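You operate a simulated robot arm through the tools that you are given. There is no shell and no other tool.

The job below is to be done with a simulated robot arm. You get a single attempt, and the scene is never put back.

Task
Pour the leftover paste from the purple cup back into the drum.
Fine: open the yellow lid and shut it again; put the cup back. Set down upright: what you pick out. Where these are worked on the way, their far stop is far enough and under half their travel is too little: yellow lid.

Only the result counts: the job must be done as asked and must still hold three seconds after the hand-in. Knocking over, shifting, dropping, spilling or breaking anything else fails it. A push-on lid holds only when it is set on centred and level and pressed home; a screw cap is set on level and turned clockwise until tight.

Robot
A 6-joint arm with a two-finger parallel gripper, fixed in place. Base frame: the origin is at the foot of the arm, x ahead of it, y to its left, z up; the work surface is at about z = 860. Units: mm, rad, N and s.
With the tool pointing down near the work surface it reaches from about 240 to 640 mm from the base axis. Its first joint turns from -1.152 to 1.152 rad. Payload 2.7 kg.
Tool frame: the origin (TCP) lies between the finger pads and is the grasp point; the fingertips stand 23 mm ahead of it; z points along the fingers, y is the line along which they close. The gripper opens to 94 mm. The fingers are 38 mm wide and 10 mm thick; the gripper's body (54 by 96 mm) begins 39 mm behind the TCP.
Orientation is that of the tool frame in the base frame, as a unit quaternion [w, x, y, z]. With the fingers straight down and closing along the base's y, the tool's x points along the base's -x, its y along +y and its z along -z.

Tools
- The arm moves only by the tool step_arm. Its argument "plan" is a list of rows, each an object of numbers (a shift or turn left out is 0, a gripper value left out holds the last): "jaw": the gripper command, from -1 (shut) to 1 (fully open), values between in proportion; "dx", "dy", "dz": the shift along the tool's x, y, z in units of 100 mm (1.0 is 100 mm); "ax", "ay", "az": the turn, a rotation vector about the tool's x, y, z in units of 60 degrees (1.0 is 60 degrees). In form: [{"jaw": .., "dx": .., "dy": .., "dz": .., "ax": .., "ay": .., "az": ..}, ...]. A call has 1 to 20 rows; each row is the pose to reach, as a shift and turn from the pose commanded when the call began, along the tool's axes at that moment. A call with a number of a shift or a turn outside -1 to 1 is refused whole. Each row takes 0.2 s and may step no farther than 50 mm and 0.15 rad from the row before; otherwise, or with a gripper value out of range, the whole call is refused. A pose out of reach is approached as far as the arm can. The call stops where the force on the tool passes 60 N (or 10 N more than at its start, if that is more) or the arm is blocked; 0.2 s more then pass. Each finger travels about 45 mm/s and halts on what it meets, pressing with about 35 N; the grip force reading is that of the motor and also rises with nothing between the fingers. The clock runs only during rows and for 0.2 s after the last one: add rows that repeat a pose to give the fingers time. It gives the time, the measured TCP pose, the force on the tool (base axes), the opening and the grip force at its end, in the units of the frame above (readings bear some noise), with the torque about the TCP (base axes, N m) and any sound that the robot's microphone picked up.
- Cameras (640 x 400 px; columns grow to the right, rows downward): "scene" is fixed at [65.9, -420.8, 1402.8]; the picture's right is [0.86, -0.51, 0.00], its down [-0.29, -0.49, -0.82] and it looks along [0.42, 0.71, -0.57] (base axes); focal length 281 px, centre (320, 200). "wrist" rides on the gripper at [86, 16, -75] in the tool frame; the picture's right is [-0.18, 0.98, 0.00], its down [-0.58, -0.11, -0.81] and it looks along [-0.79, -0.15, 0.59] (tool axes); focal length 243 px, centre (320, 200). There is no depth. A picture from a camera that has moved, and an enlarged one, comes with that camera's place and axes in the base frame and with its lens.
- capture(camera): a new picture of that camera. No time passes.
- inspect(camera, box): a new picture of the part [left, top, right, bottom] of that camera's present view, enlarged. No time passes.
- sign_off(): hands the job in; it is judged then, once.

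Nothing tells you positions but the pictures and the camera data. Unless the task says otherwise, let go and move clear before handing in.

The tools are called after ">>>" as a command line: name --argument value ..., lists and objects as JSON in quotes. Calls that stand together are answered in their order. step_arm: Moves the arm, as the interface text tells. Its arguments: {"type":"object","properties":{"plan":{"type":"array","items":{"type":"object","properties":{"jaw":{"type":"number"},"dx":{"type":"number"},"dy":{"type":"number"},"dz":{"type":"number"},"ax":{"type":"number"},"ay":{"type":"number"},"az":{"type":"number"}}}}},"required":["plan"]} The other tools are called the same way: capture (camera) takes a picture; inspect (camera, box) takes an enlarged picture of a part of a camera's view; sign_off () hands the job in.

At the start:

```text
time: 0.0
tool_pos: [322.5, 137.0, 1237.3]
tcp_rot: [0.001, 0.0, 1.0, 0.0]
contact_force: [-0.9, -0.4, 0.4]
moment: [0.01, -0.02, -0.02]
grip_width: 94.1
grasp_force: 0.1
```

scene: 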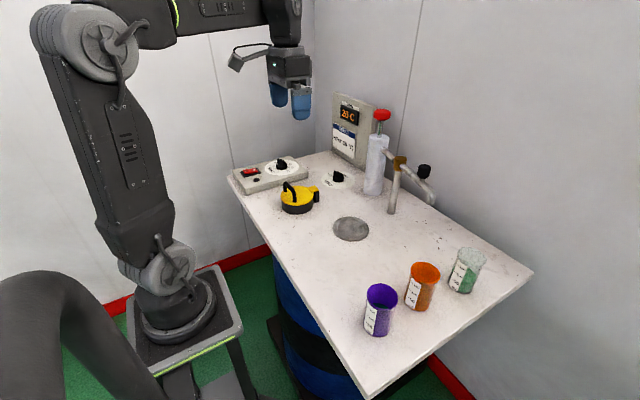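
wrist: 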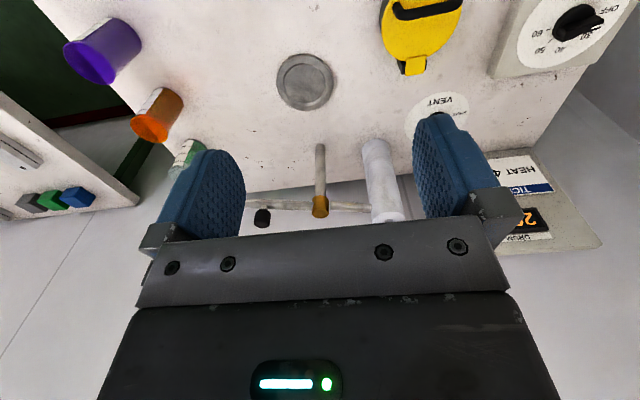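

I see a drum under a worktop with a yellow lid (hinged, with handle), a vent knob, a pump, and three cups (purple, orange, green). I'll look closer at everything before moving.

>>> inspect --camera "scene" --box '[230, 140, 390, 240]'

>>> inspect --camera "scene" --box '[340, 230, 500, 350]'

>>> inspect --camera "scene" --box '[310, 80, 450, 220]'

>>> inspect --camera "wrist" --box '[360, 0, 640, 160]'

>>> inspect --camera "wrist" --box '[40, 0, 260, 180]'

```text
4.00 times, centred on (310, 190) of scene
camera zoom: at [65.9, -420.8, 1402.8], right [0.86, -0.51, 0.0], down [-0.29, -0.49, -0.82], along [0.42, 0.71, -0.57], focal length 1123 px, centre (360, 240)
```

zoom: 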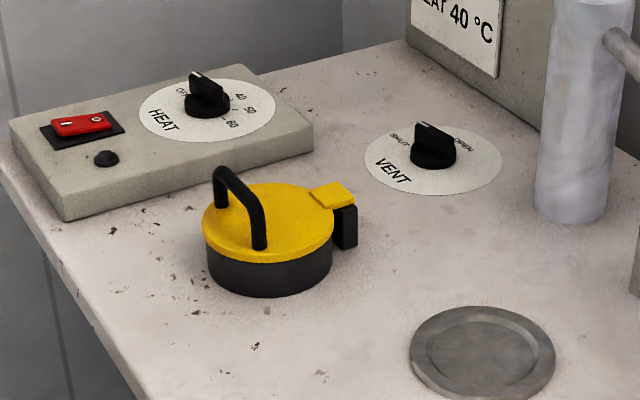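

```text
3.33 times, centred on (420, 290) of scene
camera zoom: at [65.9, -420.8, 1402.8], right [0.86, -0.51, 0.0], down [-0.29, -0.49, -0.82], along [0.42, 0.71, -0.57], focal length 936 px, centre (-13, -100)
```

zoom: 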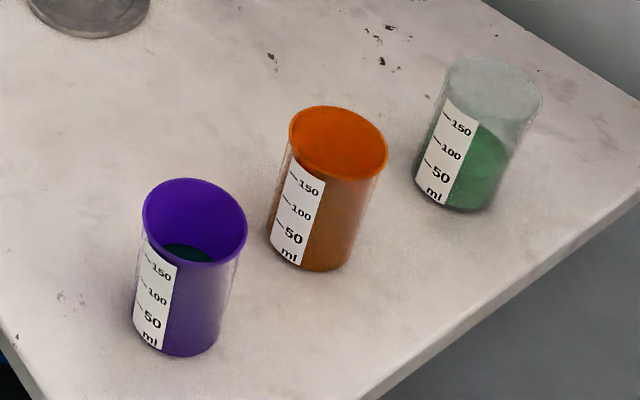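

```text
2.86 times, centred on (380, 150) of scene
camera zoom: at [65.9, -420.8, 1402.8], right [0.86, -0.51, 0.0], down [-0.29, -0.49, -0.82], along [0.42, 0.71, -0.57], focal length 802 px, centre (149, 343)
```

zoom: 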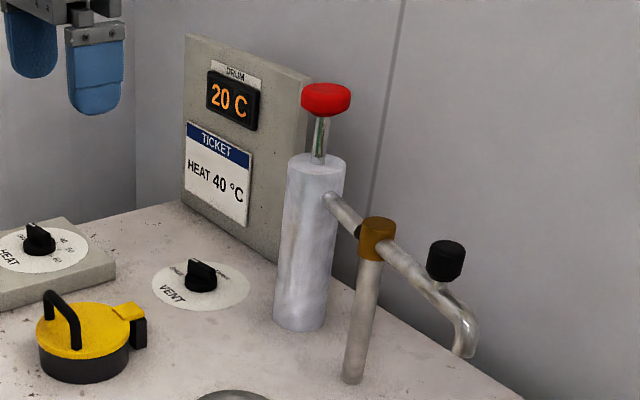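

```text
2.29 times, centred on (500, 80) of wrist
camera zoom: at [235.2, 153.1, 1312.2], right [0.18, 0.98, 0.0], down [0.58, -0.11, 0.81], along [0.79, -0.15, -0.59], focal length 555 px, centre (-91, 474)
```

zoom: 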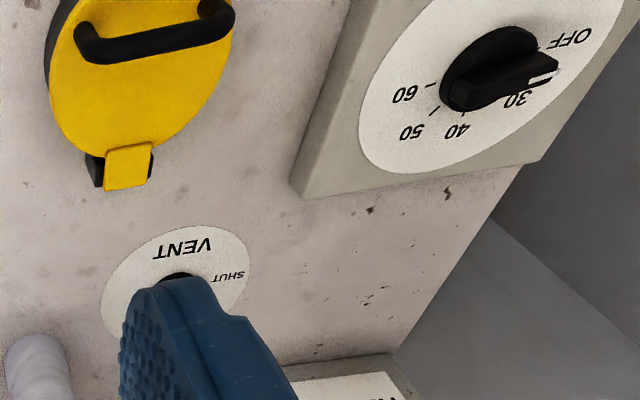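

```text
2.22 times, centred on (150, 90) of wrist
camera zoom: at [235.2, 153.1, 1312.2], right [0.18, 0.98, 0.0], down [0.58, -0.11, 0.81], along [0.79, -0.15, -0.59], focal length 539 px, centre (698, 444)
```

zoom: 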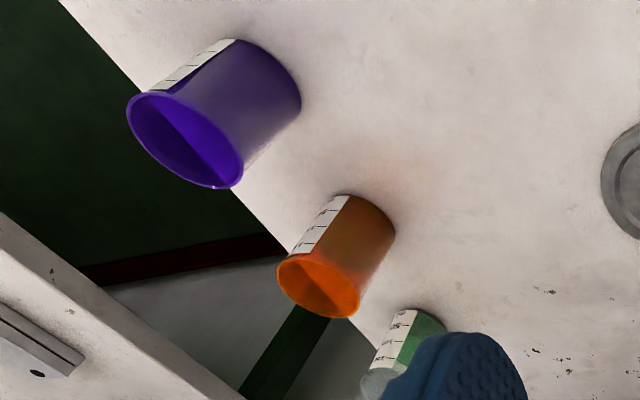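

The yellow lid seems hinged on its far (+x) side with a black bail handle on the near side; lid centre about (386, 264, 900). The purple cup is at about (331, -203), about 100 mm tall. I'll zoom further to refine.

>>> inspect --camera "scene" --box '[270, 170, 334, 220]'

>>> inspect --camera "scene" --box '[350, 270, 414, 350]'

>>> inspect --camera "wrist" --box '[360, 0, 480, 90]'

>>> inspect --camera "scene" --box '[20, 0, 340, 400]'

```text
8.00 times, centred on (302, 195) of scene
camera zoom: at [65.9, -420.8, 1402.8], right [0.86, -0.51, 0.0], down [-0.29, -0.49, -0.82], along [0.42, 0.71, -0.57], focal length 2245 px, centre (464, 240)
```

zoom: 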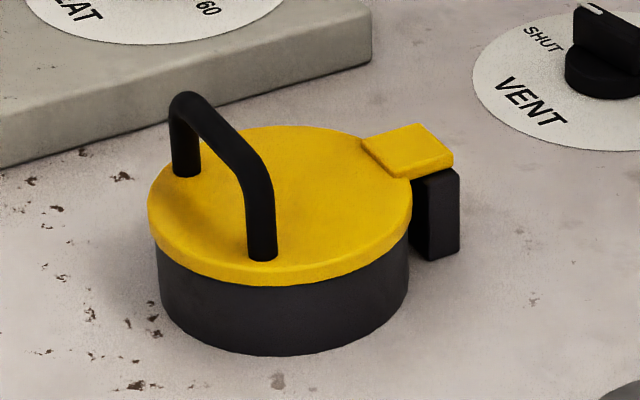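

```text
5.00 times, centred on (382, 310) of scene
camera zoom: at [65.9, -420.8, 1402.8], right [0.86, -0.51, 0.0], down [-0.29, -0.49, -0.82], along [0.42, 0.71, -0.57], focal length 1403 px, centre (10, -350)
```

zoom: 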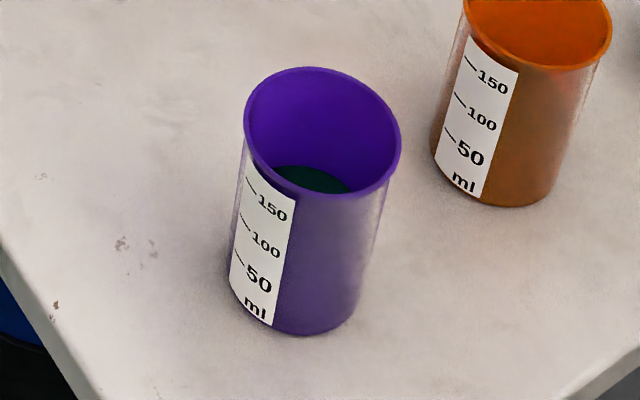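

```text
4.44 times, centred on (420, 45) of wrist
camera zoom: at [235.2, 153.1, 1312.2], right [0.18, 0.98, 0.0], down [0.58, -0.11, 0.81], along [0.79, -0.15, -0.59], focal length 1078 px, centre (-124, 889)
```

zoom: 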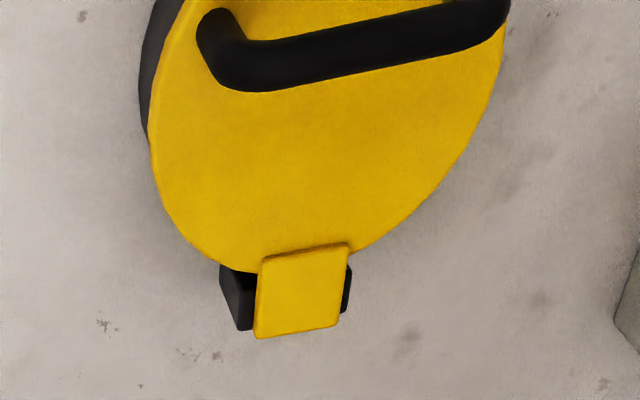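

```text
1.00 times, centred on (180, 200) of scene (not enlarged: the box is as wide or as high as the picture)
camera zoom: at [65.9, -420.8, 1402.8], right [0.86, -0.51, 0.0], down [-0.29, -0.49, -0.82], along [0.42, 0.71, -0.57], focal length 281 px, centre (460, 200)
```

zoom: 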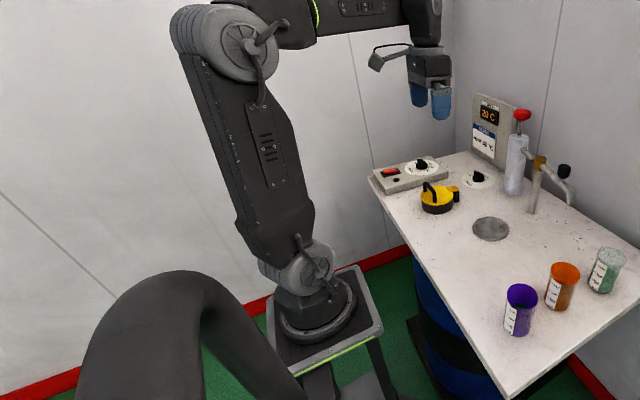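

The lid's hinge tab is at about (445, 264); its handle bar runs along y at x≈361, y 230–300, z≈933. I'll move above the handle while turning the gripper so it closes along x.

>>> step_arm --plan '[{"jaw": 1, "dx": -0.0375, "dy": 0.125, "dz": 0.1, "az": 0.125}, {"dx": -0.075, "dy": 0.25, "dz": 0.2, "az": 0.25}, {"dx": -0.1125, "dy": 0.375, "dz": 0.3, "az": 0.375}, {"dx": -0.15, "dy": 0.5, "dz": 0.4, "az": 0.5}, {"dx": -0.1875, "dy": 0.625, "dz": 0.5, "az": 0.625}, {"dx": -0.225, "dy": 0.75, "dz": 0.6, "az": 0.75}, {"dx": -0.2625, "dy": 0.875, "dz": 0.7, "az": 0.875}, {"dx": -0.3, "dy": 1.0, "dz": 0.8, "az": 1.0}]'

```text
time: 1.8
tool_pos: [352.4, 237.1, 1157.3]
tcp_rot: [0.001, 0.502, 0.865, 0.0]
contact_force: [0.2, -0.2, 0.2]
moment: [0.01, 0.01, -0.03]
grip_width: 94.2
grasp_force: 0.1
```

The arm moves as commanded. I'll finish the turn and go down to a height of about 1050 above the handle, then look.

>>> step_arm --plan '[{"dx": 0.05, "dy": 0.053, "dz": 0.25, "az": 0.125}, {"dx": 0.1, "dy": 0.107, "dz": 0.5, "az": 0.25}, {"dx": 0.15, "dy": 0.16, "dz": 0.75, "az": 0.375}, {"dx": 0.199, "dy": 0.214, "dz": 1.0, "az": 0.5}]'

>>> capture --camera "wrist"

>>> capture --camera "scene"

```text
time: 2.8
tool_pos: [360.4, 262.6, 1058.2]
tcp_rot: [0.001, 0.708, 0.706, 0.001]
contact_force: [1.0, 0.4, 0.5]
moment: [-0.02, -0.01, 0.01]
grip_width: 93.9
grasp_force: 0.1
```

```text
taken
camera wrist: at [376.0, 349.6, 1133.1], right [0.98, -0.19, 0.0], down [-0.11, -0.58, 0.81], along [-0.15, -0.79, -0.59], focal length 243 px, centre (320, 200)
```

wrist: 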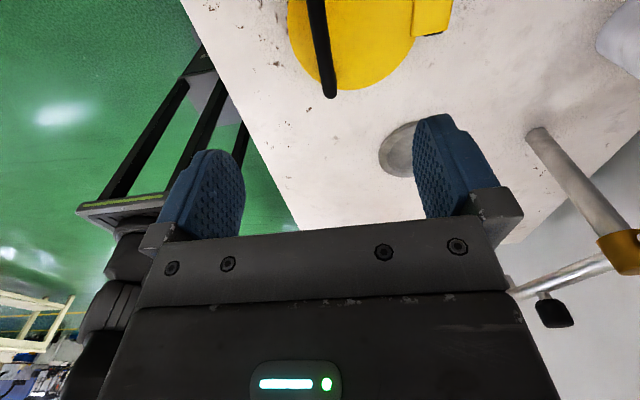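

```text
taken
```

scene: 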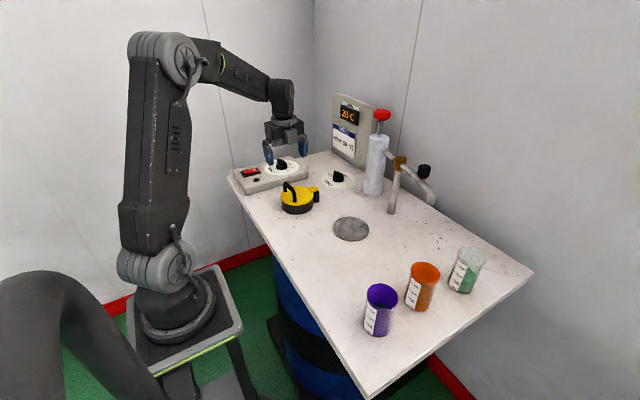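

The wrist view confirms the handle bar at x≈361. Going down to just above it and then into grasp height.

>>> step_arm --plan '[{"dx": 0.02, "dy": 0.006, "dz": 0.3}, {"dx": 0.024, "dy": 0.006, "dz": 0.6}, {"dx": 0.024, "dy": 0.006, "dz": 0.9}]'

>>> capture --camera "wrist"

>>> inspect --camera "scene" --box '[240, 120, 360, 220]'

```text
time: 3.6
tool_pos: [361.9, 266.5, 966.4]
tcp_rot: [0.001, 0.707, 0.707, -0.001]
contact_force: [0.0, 0.2, -0.3]
moment: [0.01, 0.02, -0.02]
grip_width: 94.2
grasp_force: 0.0
```

```text
taken
camera wrist: at [376.7, 352.3, 1041.0], right [0.98, -0.18, 0.0], down [-0.11, -0.58, 0.81], along [-0.15, -0.79, -0.59], focal length 243 px, centre (320, 200)
```

wrist: 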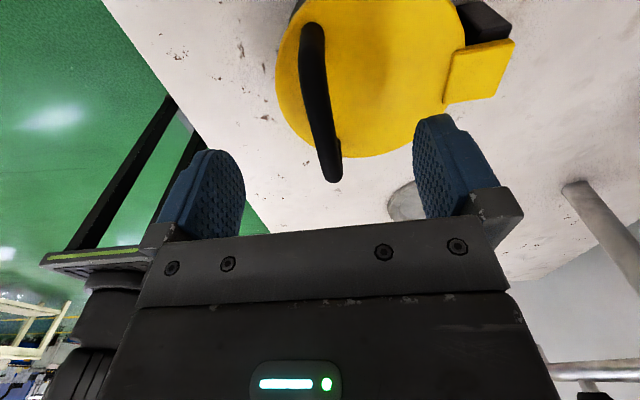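

```text
4.00 times, centred on (300, 170) of scene
camera zoom: at [65.9, -420.8, 1402.8], right [0.86, -0.51, 0.0], down [-0.29, -0.49, -0.82], along [0.42, 0.71, -0.57], focal length 1123 px, centre (400, 320)
```

zoom: 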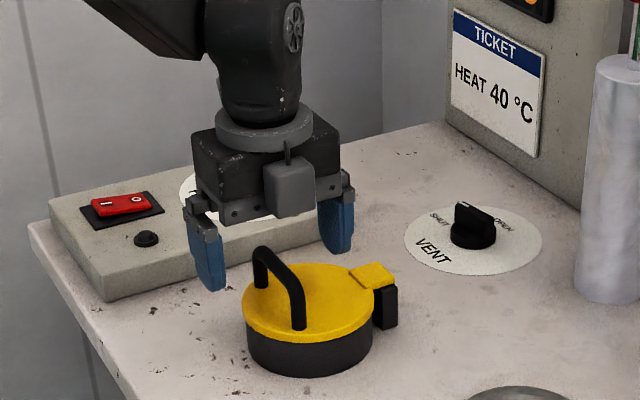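

Alignment looks right: the bar is midway between the fingers. Descending 30 mm and closing on the bar.

>>> step_arm --plan '[{"dz": 0.1}, {"dz": 0.2}, {"dz": 0.3}, {"dz": 0.3}]'

>>> capture --camera "wrist"

>>> inspect --camera "scene" --box '[240, 120, 360, 220]'

```text
time: 4.6
tool_pos: [362.4, 266.9, 937.9]
tcp_rot: [0.0, 0.708, 0.707, 0.001]
contact_force: [0.9, 0.2, -0.7]
moment: [0.0, -0.01, 0.01]
grip_width: 94.1
grasp_force: 0.0
```

```text
taken
camera wrist: at [377.6, 353.8, 1011.4], right [0.98, -0.18, 0.0], down [-0.11, -0.58, 0.81], along [-0.15, -0.79, -0.59], focal length 243 px, centre (320, 200)
```

wrist: 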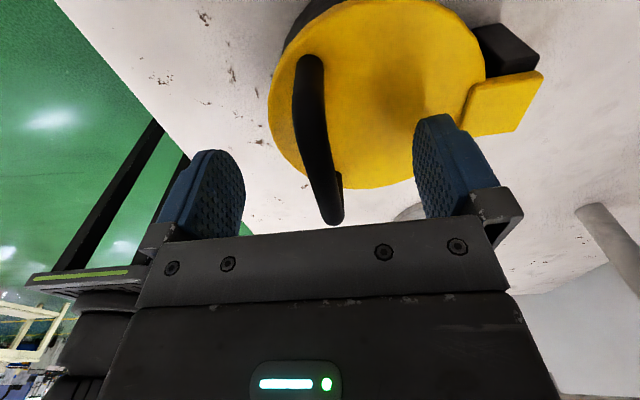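

```text
4.00 times, centred on (300, 170) of scene
camera zoom: at [65.9, -420.8, 1402.8], right [0.86, -0.51, 0.0], down [-0.29, -0.49, -0.82], along [0.42, 0.71, -0.57], focal length 1123 px, centre (400, 320)
```

zoom: 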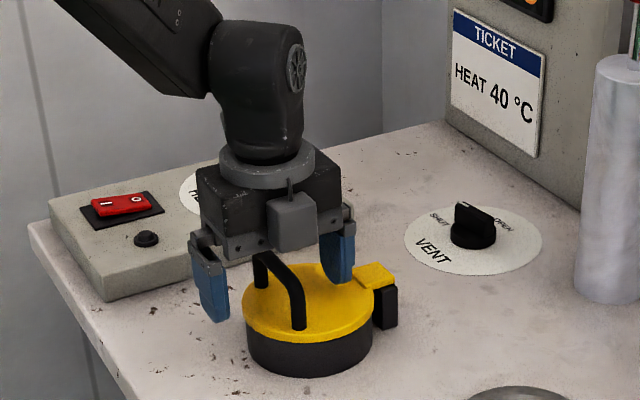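

The bar sits at the TCP. Closing the gripper on it.

>>> step_arm --plan '[{"jaw": -1}, {"jaw": -1}, {"jaw": -1}, {"jaw": -1}, {"jaw": -1}, {"jaw": -1}, {"jaw": -1}]'

>>> capture --camera "wrist"

```text
time: 6.2
tool_pos: [365.0, 266.7, 936.6]
tcp_rot: [0.001, 0.707, 0.707, 0.002]
contact_force: [30.9, -1.8, -7.7]
moment: [0.13, 0.07, 0.08]
grip_width: 11.0
grasp_force: 45.4
```

```text
taken
camera wrist: at [379.8, 353.6, 1012.3], right [0.98, -0.18, 0.01], down [-0.11, -0.58, 0.8], along [-0.15, -0.79, -0.59], focal length 243 px, centre (320, 200)
```

wrist: 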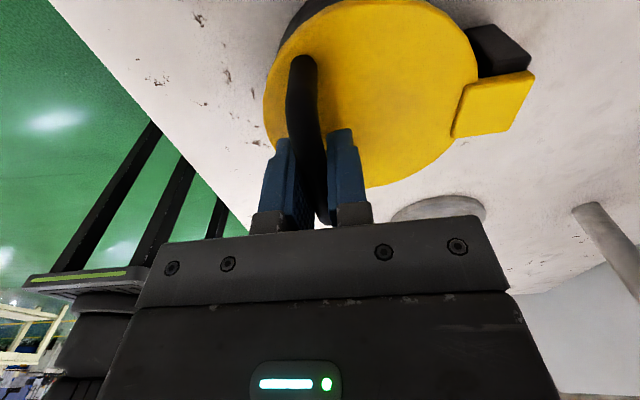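

The bar is gripped (11 mm wide); the reading suggests it's really at x≈365.5. Now I'll start swinging the lid up about the hinge at about (447, 897), tilting the hand by a third of the lid angle, in a short first section.

>>> step_arm --plan '[{"dy": 0.038}, {"dy": 0.073, "dz": -0.069, "ax": 0.028}, {"dy": 0.115, "dz": -0.136, "ax": 0.056}, {"dy": 0.161, "dz": -0.198, "ax": 0.083}, {"dy": 0.214, "dz": -0.256, "ax": 0.111}]'

>>> inspect --camera "scene" --box '[240, 120, 360, 220]'

```text
time: 7.4
tool_pos: [380.8, 266.5, 965.4]
tcp_rot: [-0.041, 0.706, 0.706, -0.042]
contact_force: [-29.6, 3.9, 21.2]
moment: [-1.08, 0.07, -0.49]
grip_width: 11.2
grasp_force: 45.1
```

```text
4.00 times, centred on (300, 170) of scene
camera zoom: at [64.8, -420.9, 1402.8], right [0.86, -0.51, 0.0], down [-0.29, -0.49, -0.82], along [0.42, 0.71, -0.57], focal length 1123 px, centre (400, 320)
```

zoom: 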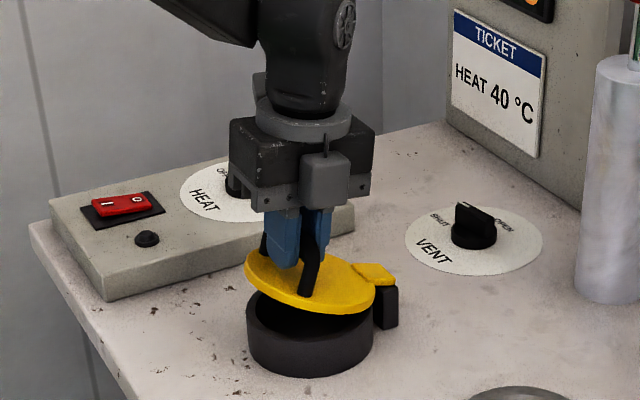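

The lid is lifting about its hinge. The force shows the arc radius is slightly larger than I assumed (hinge about (452, 905)); I'll correct and continue to about 40°.

>>> step_arm --plan '[{"dy": 0.022, "dz": -0.082, "ax": 0.028}, {"dy": 0.075, "dz": -0.143, "ax": 0.056}, {"dy": 0.134, "dz": -0.2, "ax": 0.083}, {"dy": 0.196, "dz": -0.25, "ax": 0.111}]'

>>> inspect --camera "scene" --box '[240, 120, 360, 220]'

```text
time: 8.4
tool_pos: [405.5, 267.5, 984.6]
tcp_rot: [-0.081, 0.704, 0.701, -0.081]
contact_force: [-3.8, 9.4, 3.4]
moment: [-0.61, 0.07, -0.82]
grip_width: 11.3
grasp_force: 45.5
```

```text
4.00 times, centred on (300, 170) of scene
camera zoom: at [65.7, -420.6, 1402.9], right [0.86, -0.51, 0.0], down [-0.29, -0.49, -0.82], along [0.42, 0.71, -0.57], focal length 1123 px, centre (400, 320)
```

zoom: 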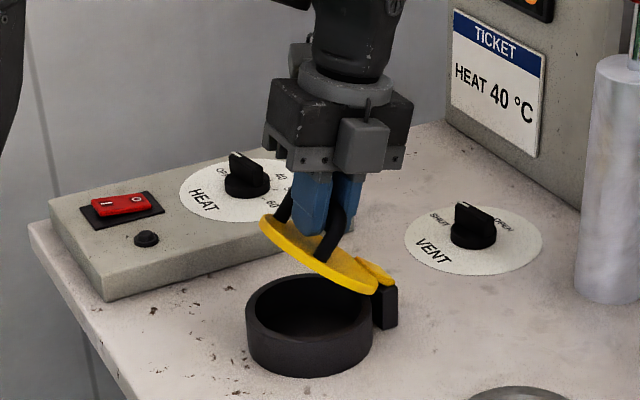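

Forces are now small, so the arc fits well. Continuing to about 70° lid angle.

>>> step_arm --plan '[{"dy": 0.061, "dz": -0.054, "ax": 0.028}, {"dy": 0.127, "dz": -0.101, "ax": 0.056}, {"dy": 0.197, "dz": -0.142, "ax": 0.083}, {"dy": 0.27, "dz": -0.178, "ax": 0.111}, {"dy": 0.346, "dz": -0.206, "ax": 0.139}, {"dy": 0.424, "dz": -0.229, "ax": 0.167}]'

>>> inspect --camera "scene" --box '[240, 120, 360, 220]'

```text
time: 9.8
tool_pos: [452.1, 267.3, 997.4]
tcp_rot: [-0.142, 0.694, 0.692, -0.141]
contact_force: [-0.8, 10.0, 12.7]
moment: [-1.37, 0.08, -1.21]
grip_width: 11.5
grasp_force: 45.4
```

```text
4.00 times, centred on (300, 170) of scene
camera zoom: at [65.7, -420.6, 1402.8], right [0.86, -0.51, 0.0], down [-0.29, -0.49, -0.82], along [0.42, 0.71, -0.57], focal length 1123 px, centre (400, 320)
```

zoom: 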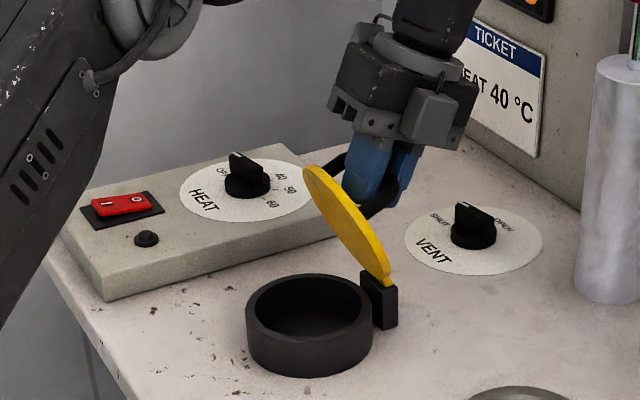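

Lid at about 70°. Continuing to about 100°, tilting a bit more to keep the gripper body clear of the lid.

>>> step_arm --plan '[{"dy": 0.073, "dz": -0.038, "ax": 0.046}, {"dy": 0.151, "dz": -0.061, "ax": 0.093}, {"dy": 0.232, "dz": -0.076, "ax": 0.139}, {"dy": 0.313, "dz": -0.084, "ax": 0.185}, {"dy": 0.395, "dz": -0.086, "ax": 0.232}, {"dy": 0.478, "dz": -0.08, "ax": 0.278}]'

>>> inspect --camera "scene" --box '[240, 120, 360, 220]'

>>> capture --camera "wrist"

```text
time: 11.0
tool_pos: [467.1, 262.2, 990.7]
tcp_rot: [-0.218, 0.676, 0.673, -0.206]
contact_force: [2.6, 11.3, -0.7]
moment: [-1.75, -0.25, -1.38]
grip_width: 11.9
grasp_force: 44.9
out of reach, approached as far as the arm can: row 4, 5, 6
stopped in row 6: the force on the tool passed its limit at 73 N (the readings are from after the stop); the commanded pose is now the measured one
```

```text
4.00 times, centred on (300, 170) of scene
camera zoom: at [65.9, -420.5, 1402.9], right [0.86, -0.51, 0.0], down [-0.29, -0.49, -0.82], along [0.42, 0.71, -0.57], focal length 1123 px, centre (400, 320)
```

zoom: 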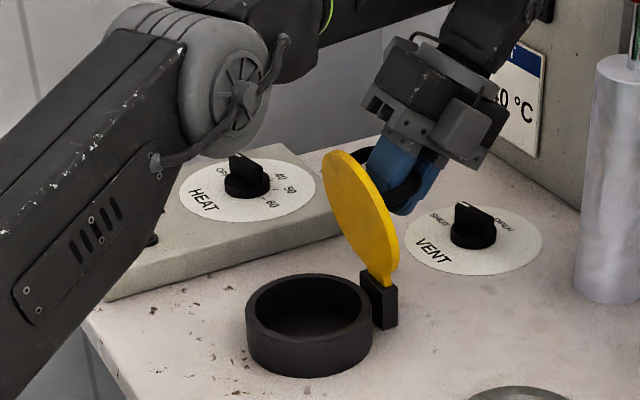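

```text
taken
camera wrist: at [523.1, 347.9, 1044.8], right [0.8, -0.18, -0.57], down [0.37, -0.59, 0.72], along [-0.47, -0.78, -0.41], focal length 243 px, centre (320, 200)
```

wrist: 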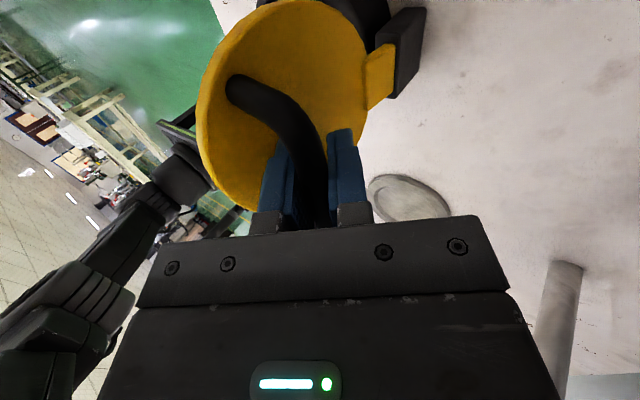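

The tilt pushed the wrist out of reach; lid is at about 82° and still gripped. I'll reduce the hand tilt back to about 10° around the bar first, then push on past vertical.

>>> step_arm --plan '[{"dx": 0.01, "dy": 0.004, "dz": -0.004, "ax": -0.1}, {"dx": 0.02, "dy": 0.008, "dz": -0.007, "ax": -0.2}, {"dx": 0.03, "dy": 0.012, "dz": -0.01, "ax": -0.3}, {"dx": 0.03, "dy": 0.017, "dz": -0.014, "ax": -0.4}]'

>>> inspect --camera "scene" --box '[240, 120, 360, 220]'

>>> capture --camera "wrist"

```text
time: 12.0
tool_pos: [469.8, 263.1, 991.1]
tcp_rot: [-0.073, 0.706, 0.702, -0.064]
contact_force: [-3.4, -7.4, -5.7]
moment: [-1.2, 0.2, -1.5]
grip_width: 11.7
grasp_force: 44.9
```

```text
4.00 times, centred on (300, 170) of scene
camera zoom: at [65.9, -421.0, 1402.7], right [0.86, -0.51, 0.0], down [-0.29, -0.49, -0.82], along [0.42, 0.71, -0.57], focal length 1123 px, centre (400, 320)
```

zoom: 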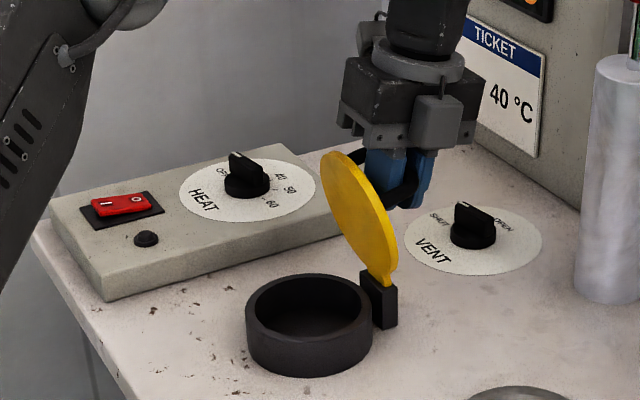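

```text
taken
camera wrist: at [499.5, 348.8, 1063.0], right [0.96, -0.19, -0.19], down [0.04, -0.59, 0.8], along [-0.27, -0.78, -0.56], focal length 243 px, centre (320, 200)
```

wrist: 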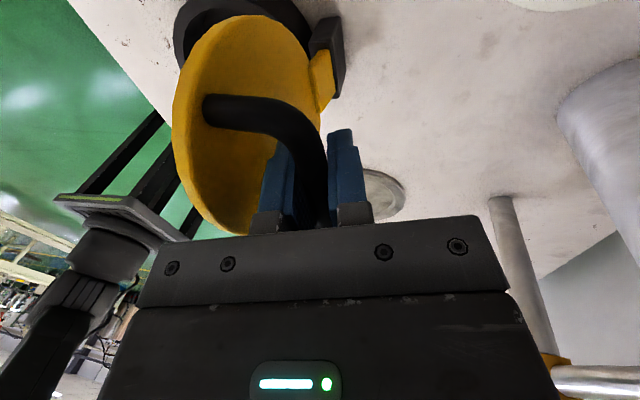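

Now pushing past vertical along the arc.

>>> step_arm --plan '[{"dy": 0.037, "dz": 0.002}, {"dy": 0.074, "dz": 0.004}, {"dy": 0.114, "dz": 0.01}, {"dy": 0.154, "dz": 0.015}, {"dy": 0.192, "dz": 0.024}, {"dy": 0.231, "dz": 0.033}]'

>>> inspect --camera "scene" --box '[240, 120, 360, 220]'

>>> capture --camera "wrist"

```text
time: 13.4
tool_pos: [492.4, 265.0, 985.4]
tcp_rot: [-0.073, 0.706, 0.702, -0.06]
contact_force: [3.1, -15.8, 9.5]
moment: [-0.98, 0.09, -1.58]
grip_width: 11.6
grasp_force: 44.6
```

```text
4.00 times, centred on (300, 170) of scene
camera zoom: at [65.8, -421.3, 1402.6], right [0.86, -0.51, 0.0], down [-0.29, -0.49, -0.82], along [0.42, 0.71, -0.57], focal length 1123 px, centre (400, 320)
```

zoom: 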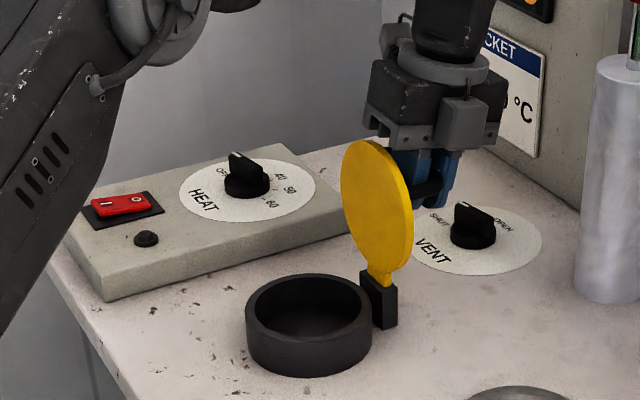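

```text
taken
camera wrist: at [522.4, 349.1, 1057.1], right [0.96, -0.19, -0.19], down [0.04, -0.6, 0.8], along [-0.26, -0.78, -0.57], focal length 243 px, centre (320, 200)
```

wrist: 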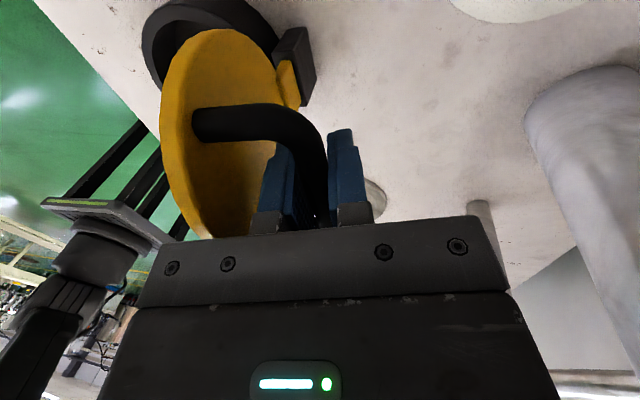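

The lid is about vertical (90–95°) now. A bit farther, with slight extra tilt, to pass well beyond vertical toward its stop.

>>> step_arm --plan '[{"dx": -0.01, "dy": 0.043, "dz": 0.002, "ax": 0.015}, {"dx": -0.01, "dy": 0.086, "dz": 0.005, "ax": 0.03}, {"dx": -0.01, "dy": 0.122, "dz": 0.02, "ax": 0.045}, {"dx": -0.01, "dy": 0.158, "dz": 0.036, "ax": 0.06}, {"dx": -0.01, "dy": 0.192, "dz": 0.055, "ax": 0.075}, {"dx": -0.01, "dy": 0.226, "dz": 0.074, "ax": 0.09}]'

>>> inspect --camera "scene" --box '[240, 120, 360, 220]'

>>> capture --camera "wrist"

```text
time: 14.8
tool_pos: [512.5, 264.0, 972.5]
tcp_rot: [-0.108, 0.701, 0.699, -0.095]
contact_force: [-6.9, -6.4, 8.6]
moment: [-0.8, -0.03, -1.52]
grip_width: 11.6
grasp_force: 44.7
```

```text
4.00 times, centred on (300, 170) of scene
camera zoom: at [65.5, -421.1, 1402.7], right [0.86, -0.51, 0.0], down [-0.29, -0.49, -0.82], along [0.42, 0.71, -0.57], focal length 1123 px, centre (400, 320)
```

zoom: 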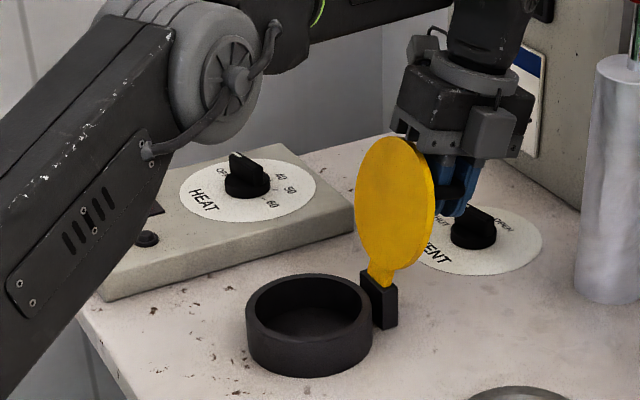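

```text
taken
camera wrist: at [548.3, 349.3, 1041.7], right [0.94, -0.18, -0.28], down [0.12, -0.6, 0.79], along [-0.32, -0.78, -0.54], focal length 243 px, centre (320, 200)
```

wrist: 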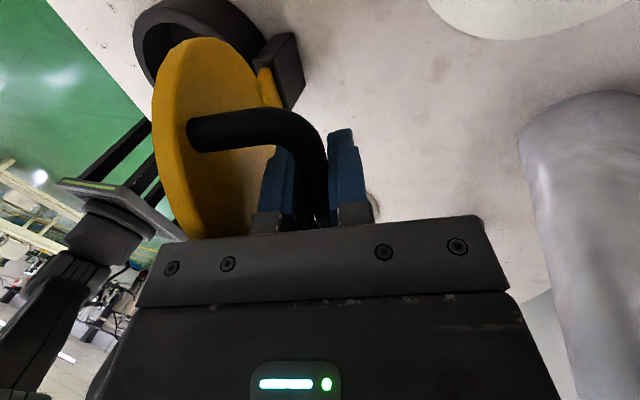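

Lid is about 15° past vertical, still free. I'll open the jaws only partly to see whether it stays or settles toward its stop while the far finger still backs it.

>>> step_arm --plan '[{"jaw": -0.4}, {"jaw": -0.4}, {"jaw": -0.4}]'

>>> inspect --camera "scene" --box '[240, 120, 360, 220]'

>>> capture --camera "wrist"

```text
time: 15.6
tool_pos: [514.2, 263.1, 972.0]
tcp_rot: [-0.106, 0.701, 0.699, -0.095]
contact_force: [-0.2, -0.1, 0.1]
moment: [0.01, 0.01, 0.05]
grip_width: 28.4
grasp_force: 0.1
```

```text
4.00 times, centred on (300, 170) of scene
camera zoom: at [65.9, -420.8, 1402.8], right [0.86, -0.51, 0.0], down [-0.29, -0.49, -0.82], along [0.42, 0.71, -0.57], focal length 1123 px, centre (400, 320)
```

zoom: 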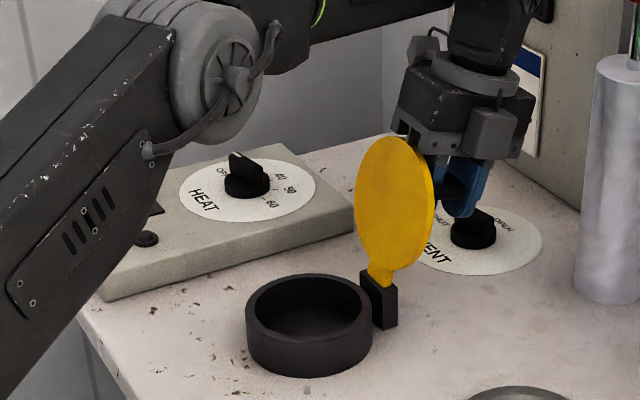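

```text
taken
camera wrist: at [549.0, 348.9, 1040.9], right [0.94, -0.18, -0.28], down [0.12, -0.6, 0.79], along [-0.31, -0.78, -0.54], focal length 243 px, centre (320, 200)
```

wrist: 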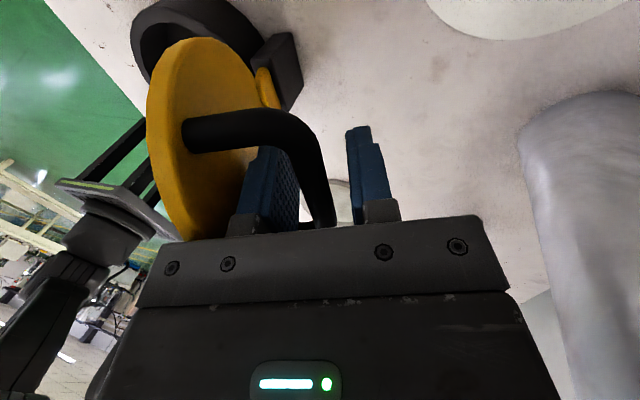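

The lid holds by itself at about 105° open. I'll back the fingers out along the finger direction, parallel to the lid.

>>> step_arm --plan '[{"dz": -0.1, "jaw": -0.4}, {"dz": -0.2}, {"dz": -0.3}, {"dz": -0.4}]'

>>> inspect --camera "scene" --box '[240, 100, 360, 200]'

>>> capture --camera "wrist"

```text
time: 16.6
tool_pos: [523.7, 262.5, 1010.6]
tcp_rot: [-0.107, 0.701, 0.699, -0.095]
contact_force: [0.1, -0.2, 0.6]
moment: [-0.01, -0.02, 0.0]
grip_width: 28.2
grasp_force: 0.0
```

```text
4.00 times, centred on (300, 150) of scene
camera zoom: at [65.9, -420.8, 1402.8], right [0.86, -0.51, 0.0], down [-0.29, -0.49, -0.82], along [0.42, 0.71, -0.57], focal length 1123 px, centre (400, 400)
```

zoom: 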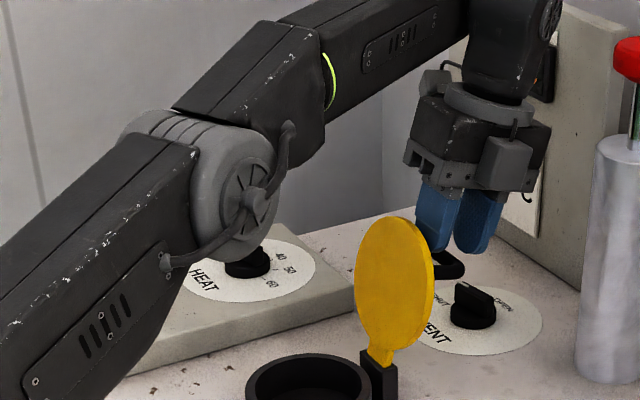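

```text
taken
camera wrist: at [559.7, 347.7, 1079.0], right [0.94, -0.18, -0.28], down [0.12, -0.6, 0.79], along [-0.31, -0.78, -0.54], focal length 243 px, centre (320, 200)
```

wrist: 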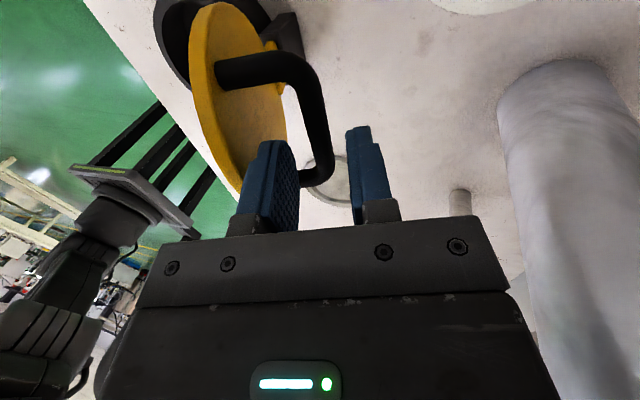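

Clear so far with no contact. Continuing to retreat up, then straighten the tool.

>>> step_arm --plan '[{"dz": -0.15}, {"dz": -0.3}, {"dz": -0.45}, {"dz": -0.6, "ax": -0.05}, {"dz": -0.75, "ax": -0.12}, {"dz": -0.9, "ax": -0.2}, {"dz": -1.0, "ax": -0.277}]'

>>> capture --camera "wrist"

>>> capture --camera "scene"

```text
time: 18.2
tool_pos: [546.2, 259.4, 1102.8]
tcp_rot: [-0.005, 0.709, 0.705, 0.007]
contact_force: [0.1, -0.6, 0.7]
moment: [0.0, -0.01, -0.02]
grip_width: 28.1
grasp_force: 0.0
out of reach, approached as far as the arm can: row 1, 2, 3, 4, 5, 6, 7
```

```text
taken
camera wrist: at [561.9, 344.7, 1179.7], right [0.98, -0.19, 0.0], down [-0.11, -0.59, 0.8], along [-0.15, -0.78, -0.6], focal length 243 px, centre (320, 200)
```

wrist: 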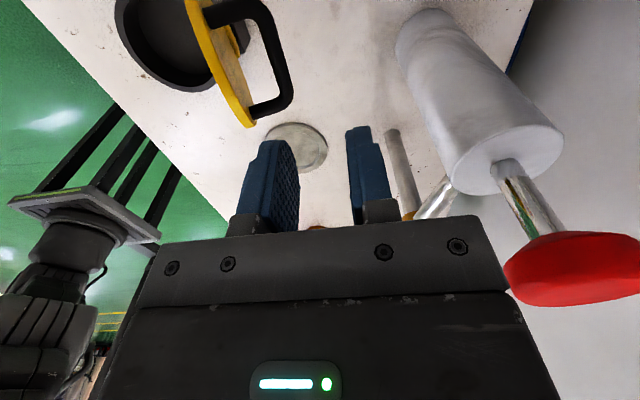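

```text
taken
```

scene: 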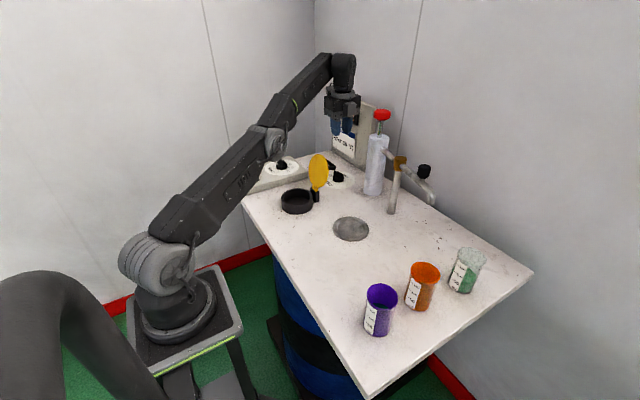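

The lid stays open and the arm is clear of it, though fully stretched. Now I bring the hand back and swing over toward the purple cup, turning the tool so the camera side faces outward (so it will end up on top for a side grasp).

>>> step_arm --plan '[{"dx": -0.05, "dy": -0.2, "dz": -0.1, "az": 0.0}, {"dx": -0.15, "dy": -0.4, "dz": -0.2, "az": 0.1}, {"dx": -0.3, "dy": -0.6, "dz": -0.3, "az": 0.23}, {"dx": -0.45, "dy": -0.8, "dz": -0.4, "az": 0.36}, {"dx": -0.6, "dy": -1.0, "dz": -0.5, "az": 0.49}, {"dx": -0.75, "dy": -1.0, "dz": -0.5, "az": 0.62}, {"dx": -0.9, "dy": -1.0, "dz": -0.5, "az": 0.75}, {"dx": -1.0, "dy": -1.0, "dz": -0.5, "az": 0.88}, {"dx": -1.0, "dy": -1.0, "dz": -0.5, "az": 1.0}]'

```text
time: 20.2
tool_pos: [453.3, 142.1, 1150.7]
tcp_rot: [-0.012, 0.966, 0.26, 0.003]
contact_force: [0.3, 0.3, 0.1]
moment: [0.0, -0.04, 0.02]
grip_width: 28.5
grasp_force: 0.0
out of reach, approached as far as the arm can: row 9
```

The tool stopped short at the end, possibly a wrist-joint limit. Let me look at the arm's present shape.

>>> capture --camera "scene"

>>> inspect --camera "scene" --box '[120, 0, 400, 200]'

>>> capture --camera "wrist"

```text
taken
```

scene: 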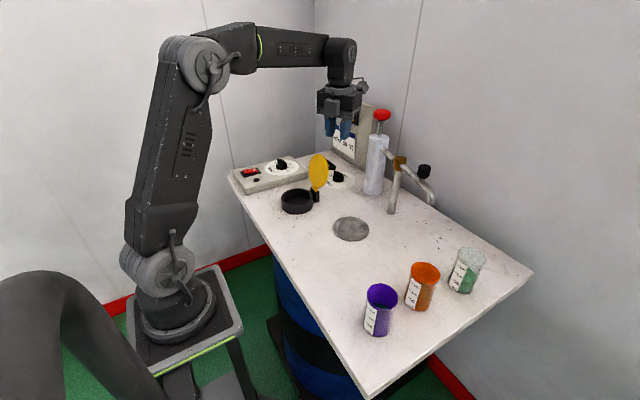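

```text
2.00 times, centred on (260, 100) of scene
camera zoom: at [65.9, -420.8, 1402.8], right [0.86, -0.51, 0.0], down [-0.29, -0.49, -0.82], along [0.42, 0.71, -0.57], focal length 561 px, centre (440, 400)
```

zoom: 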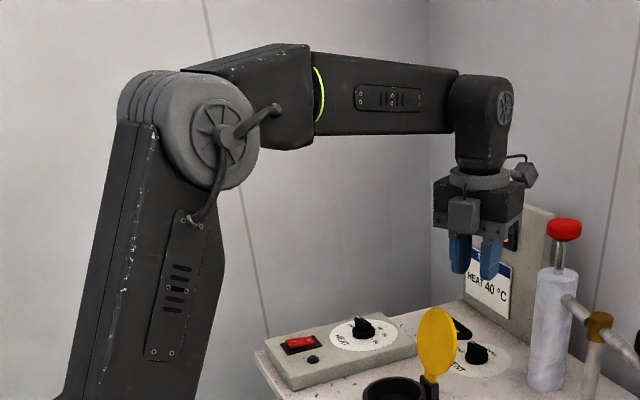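

```text
taken
camera wrist: at [535.0, 169.3, 1227.1], right [0.33, -0.94, -0.02], down [-0.56, -0.21, 0.8], along [-0.76, -0.26, -0.6], focal length 243 px, centre (320, 200)
```

wrist: 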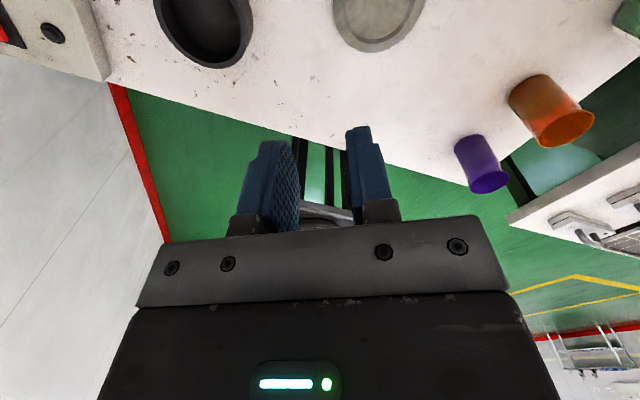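

The arm has a roll-bend-roll wrist and its last joint ran into a limit in this direction. I'll unwind it the other way, so the hand can later point sideways (toward −y) with the camera on top, while moving over to the middle of the workspace.

>>> step_arm --plan '[{"dx": -0.115, "dy": 0.049, "az": -0.125, "jaw": 1}, {"dx": -0.23, "dy": 0.098, "az": -0.25}, {"dx": -0.345, "dy": 0.146, "az": -0.375}, {"dx": -0.46, "dy": 0.195, "az": -0.5}, {"dx": -0.575, "dy": 0.244, "az": -0.625}, {"dx": -0.69, "dy": 0.293, "az": -0.75}, {"dx": -0.805, "dy": 0.341, "az": -0.875}, {"dx": -0.92, "dy": 0.39, "az": -1.0}]'

```text
time: 22.0
tool_pos: [391.1, 61.9, 1150.5]
tcp_rot: [-0.005, 0.707, 0.707, 0.007]
contact_force: [0.8, -0.6, 0.2]
moment: [0.0, -0.01, 0.0]
grip_width: 94.1
grasp_force: 0.1
```

Good, it follows. Continuing to unwind while moving to about (330, −20).

>>> step_arm --plan '[{"dx": -0.1, "dy": -0.079, "az": -0.125}, {"dx": -0.2, "dy": -0.157, "az": -0.25}, {"dx": -0.3, "dy": -0.236, "az": -0.375}, {"dx": -0.41, "dy": -0.315, "az": -0.5}, {"dx": -0.51, "dy": -0.394, "az": -0.625}, {"dx": -0.61, "dy": -0.472, "az": -0.75}, {"dx": -0.715, "dy": -0.551, "az": -0.875}, {"dx": -0.82, "dy": -0.63, "az": -1.0}]'

>>> step_arm --plan '[{"az": -0.14}, {"az": -0.28}, {"az": -0.42}, {"az": -0.56}, {"az": -0.7}, {"az": -0.84}, {"az": -0.98}, {"az": -1.0}]'

>>> step_arm --plan '[{"az": -0.14}, {"az": -0.28}, {"az": -0.42}, {"az": -0.56}, {"az": -0.7}, {"az": -0.84}, {"az": -0.98}, {"az": -1.0}]'

```text
time: 23.8
tool_pos: [329.5, -19.3, 1147.3]
tcp_rot: [0.0, 0.26, 0.966, 0.008]
contact_force: [0.0, -0.1, -0.4]
moment: [-0.04, 0.02, -0.06]
grip_width: 94.0
grasp_force: 0.0
```

```text
time: 25.6
tool_pos: [328.6, -19.3, 1148.3]
tcp_rot: [0.003, -0.257, 0.966, 0.007]
contact_force: [-0.5, 0.3, -1.3]
moment: [0.01, -0.01, -0.01]
grip_width: 94.1
grasp_force: 0.0
```

```text
time: 27.4
tool_pos: [329.5, -20.6, 1148.9]
tcp_rot: [0.006, -0.706, 0.708, 0.004]
contact_force: [-0.5, 0.6, -0.2]
moment: [0.0, 0.0, 0.02]
grip_width: 93.9
grasp_force: 0.0
```

Tool x now faces −y. Pitching the hand up toward horizontal, pointing at −y with the camera on top, in free space.

>>> step_arm --plan '[{"dx": 0.125, "dz": -0.075, "ay": 0.125}, {"dx": 0.25, "dz": -0.15, "ay": 0.25}, {"dx": 0.375, "dz": -0.225, "ay": 0.375}, {"dx": 0.5, "dz": -0.3, "ay": 0.5}, {"dx": 0.625, "dz": -0.375, "ay": 0.625}, {"dx": 0.75, "dz": -0.45, "ay": 0.75}, {"dx": 0.875, "dz": -0.525, "ay": 0.875}, {"dx": 1.0, "dz": -0.6, "ay": 1.0}]'

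>>> capture --camera "scene"

>>> capture --camera "wrist"

```text
time: 29.2
tool_pos: [327.3, -120.4, 1207.5]
tcp_rot: [-0.348, -0.613, 0.617, -0.349]
contact_force: [0.1, 0.6, 0.2]
moment: [0.05, 0.01, 0.07]
grip_width: 94.0
grasp_force: 0.1
```

```text
taken
```

scene: 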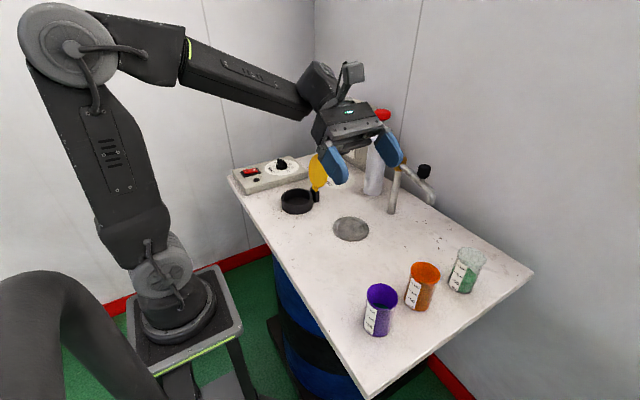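

```text
taken
camera wrist: at [310.5, -100.3, 1320.1], right [-0.98, 0.1, -0.16], down [0.11, 0.99, -0.09], along [0.15, -0.1, -0.98], focal length 243 px, centre (320, 200)
```

wrist: 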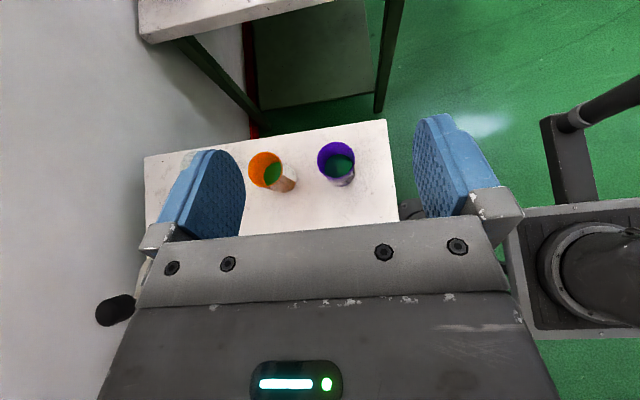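

The sideways, camera-up hand pose works. From both cameras the purple cup's axis is at about (334, −197), rim at z≈953. I'll level the hand a bit more and go lower toward a spot above the cup.

>>> step_arm --plan '[{"dx": -0.15, "dy": -0.017, "dz": 0.235, "ay": 0.066}, {"dx": -0.3, "dy": -0.034, "dz": 0.47, "ay": 0.132}, {"dx": -0.45, "dy": -0.052, "dz": 0.705, "ay": 0.2}, {"dx": -0.6, "dy": -0.069, "dz": 0.94, "ay": 0.265}]'

>>> capture --camera "scene"

>>> capture --camera "wrist"

```text
time: 30.2
tool_pos: [333.4, -169.1, 1108.3]
tcp_rot: [-0.431, -0.558, 0.564, -0.43]
contact_force: [-0.7, -0.7, -0.7]
moment: [0.0, -0.02, 0.04]
grip_width: 93.7
grasp_force: 0.0
```

```text
taken
```

scene: 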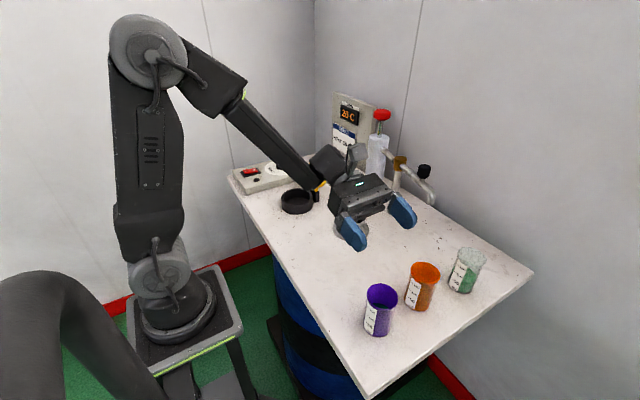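

```text
taken
camera wrist: at [316.9, -119.1, 1210.7], right [-0.98, 0.05, -0.18], down [0.12, 0.93, -0.35], along [0.15, -0.37, -0.92], focal length 243 px, centre (320, 200)
```

wrist: 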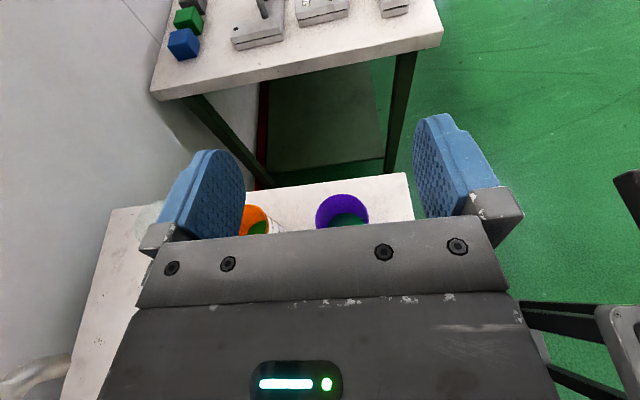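

Cup confirmed at x≈334. Descending to just above it.

>>> step_arm --plan '[{"dx": -0.22, "dy": -0.004, "dz": 0.13}, {"dx": -0.44, "dy": -0.004, "dz": 0.26}, {"dx": -0.66, "dy": -0.004, "dz": 0.39}, {"dx": -0.874, "dy": -0.004, "dz": 0.524}]'

>>> inspect --camera "scene" --box '[310, 200, 470, 350]'

>>> capture --camera "wrist"

```text
time: 31.2
tool_pos: [334.4, -197.9, 1007.5]
tcp_rot: [-0.431, -0.559, 0.564, -0.43]
contact_force: [0.3, -0.7, -0.9]
moment: [-0.03, -0.03, 0.03]
grip_width: 93.9
grasp_force: 0.1
```

```text
2.67 times, centred on (390, 275) of scene
camera zoom: at [65.9, -420.8, 1402.8], right [0.86, -0.51, 0.0], down [-0.29, -0.49, -0.82], along [0.42, 0.71, -0.57], focal length 748 px, centre (133, 0)
```

zoom: 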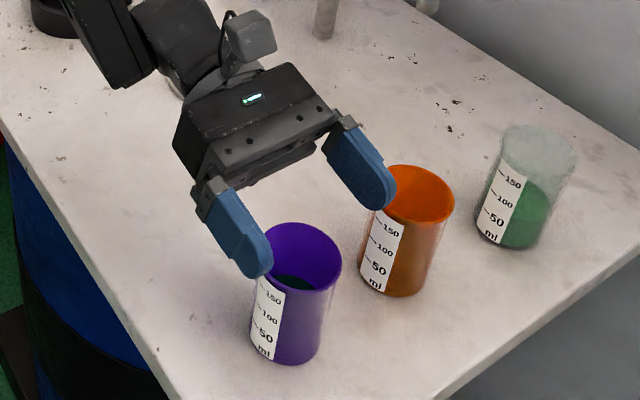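

```text
taken
camera wrist: at [317.9, -147.3, 1111.6], right [-0.98, 0.05, -0.18], down [0.12, 0.93, -0.35], along [0.15, -0.37, -0.92], focal length 243 px, centre (320, 200)
```

wrist: 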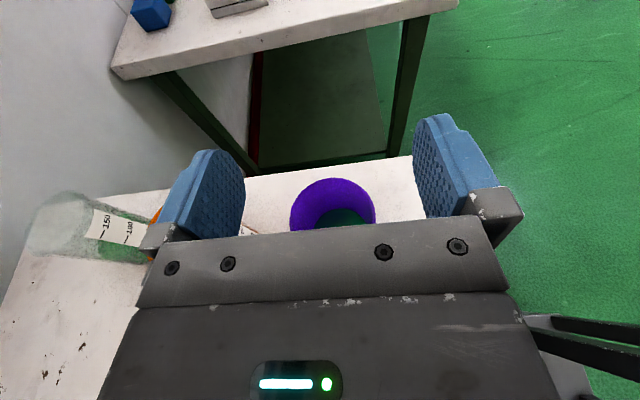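

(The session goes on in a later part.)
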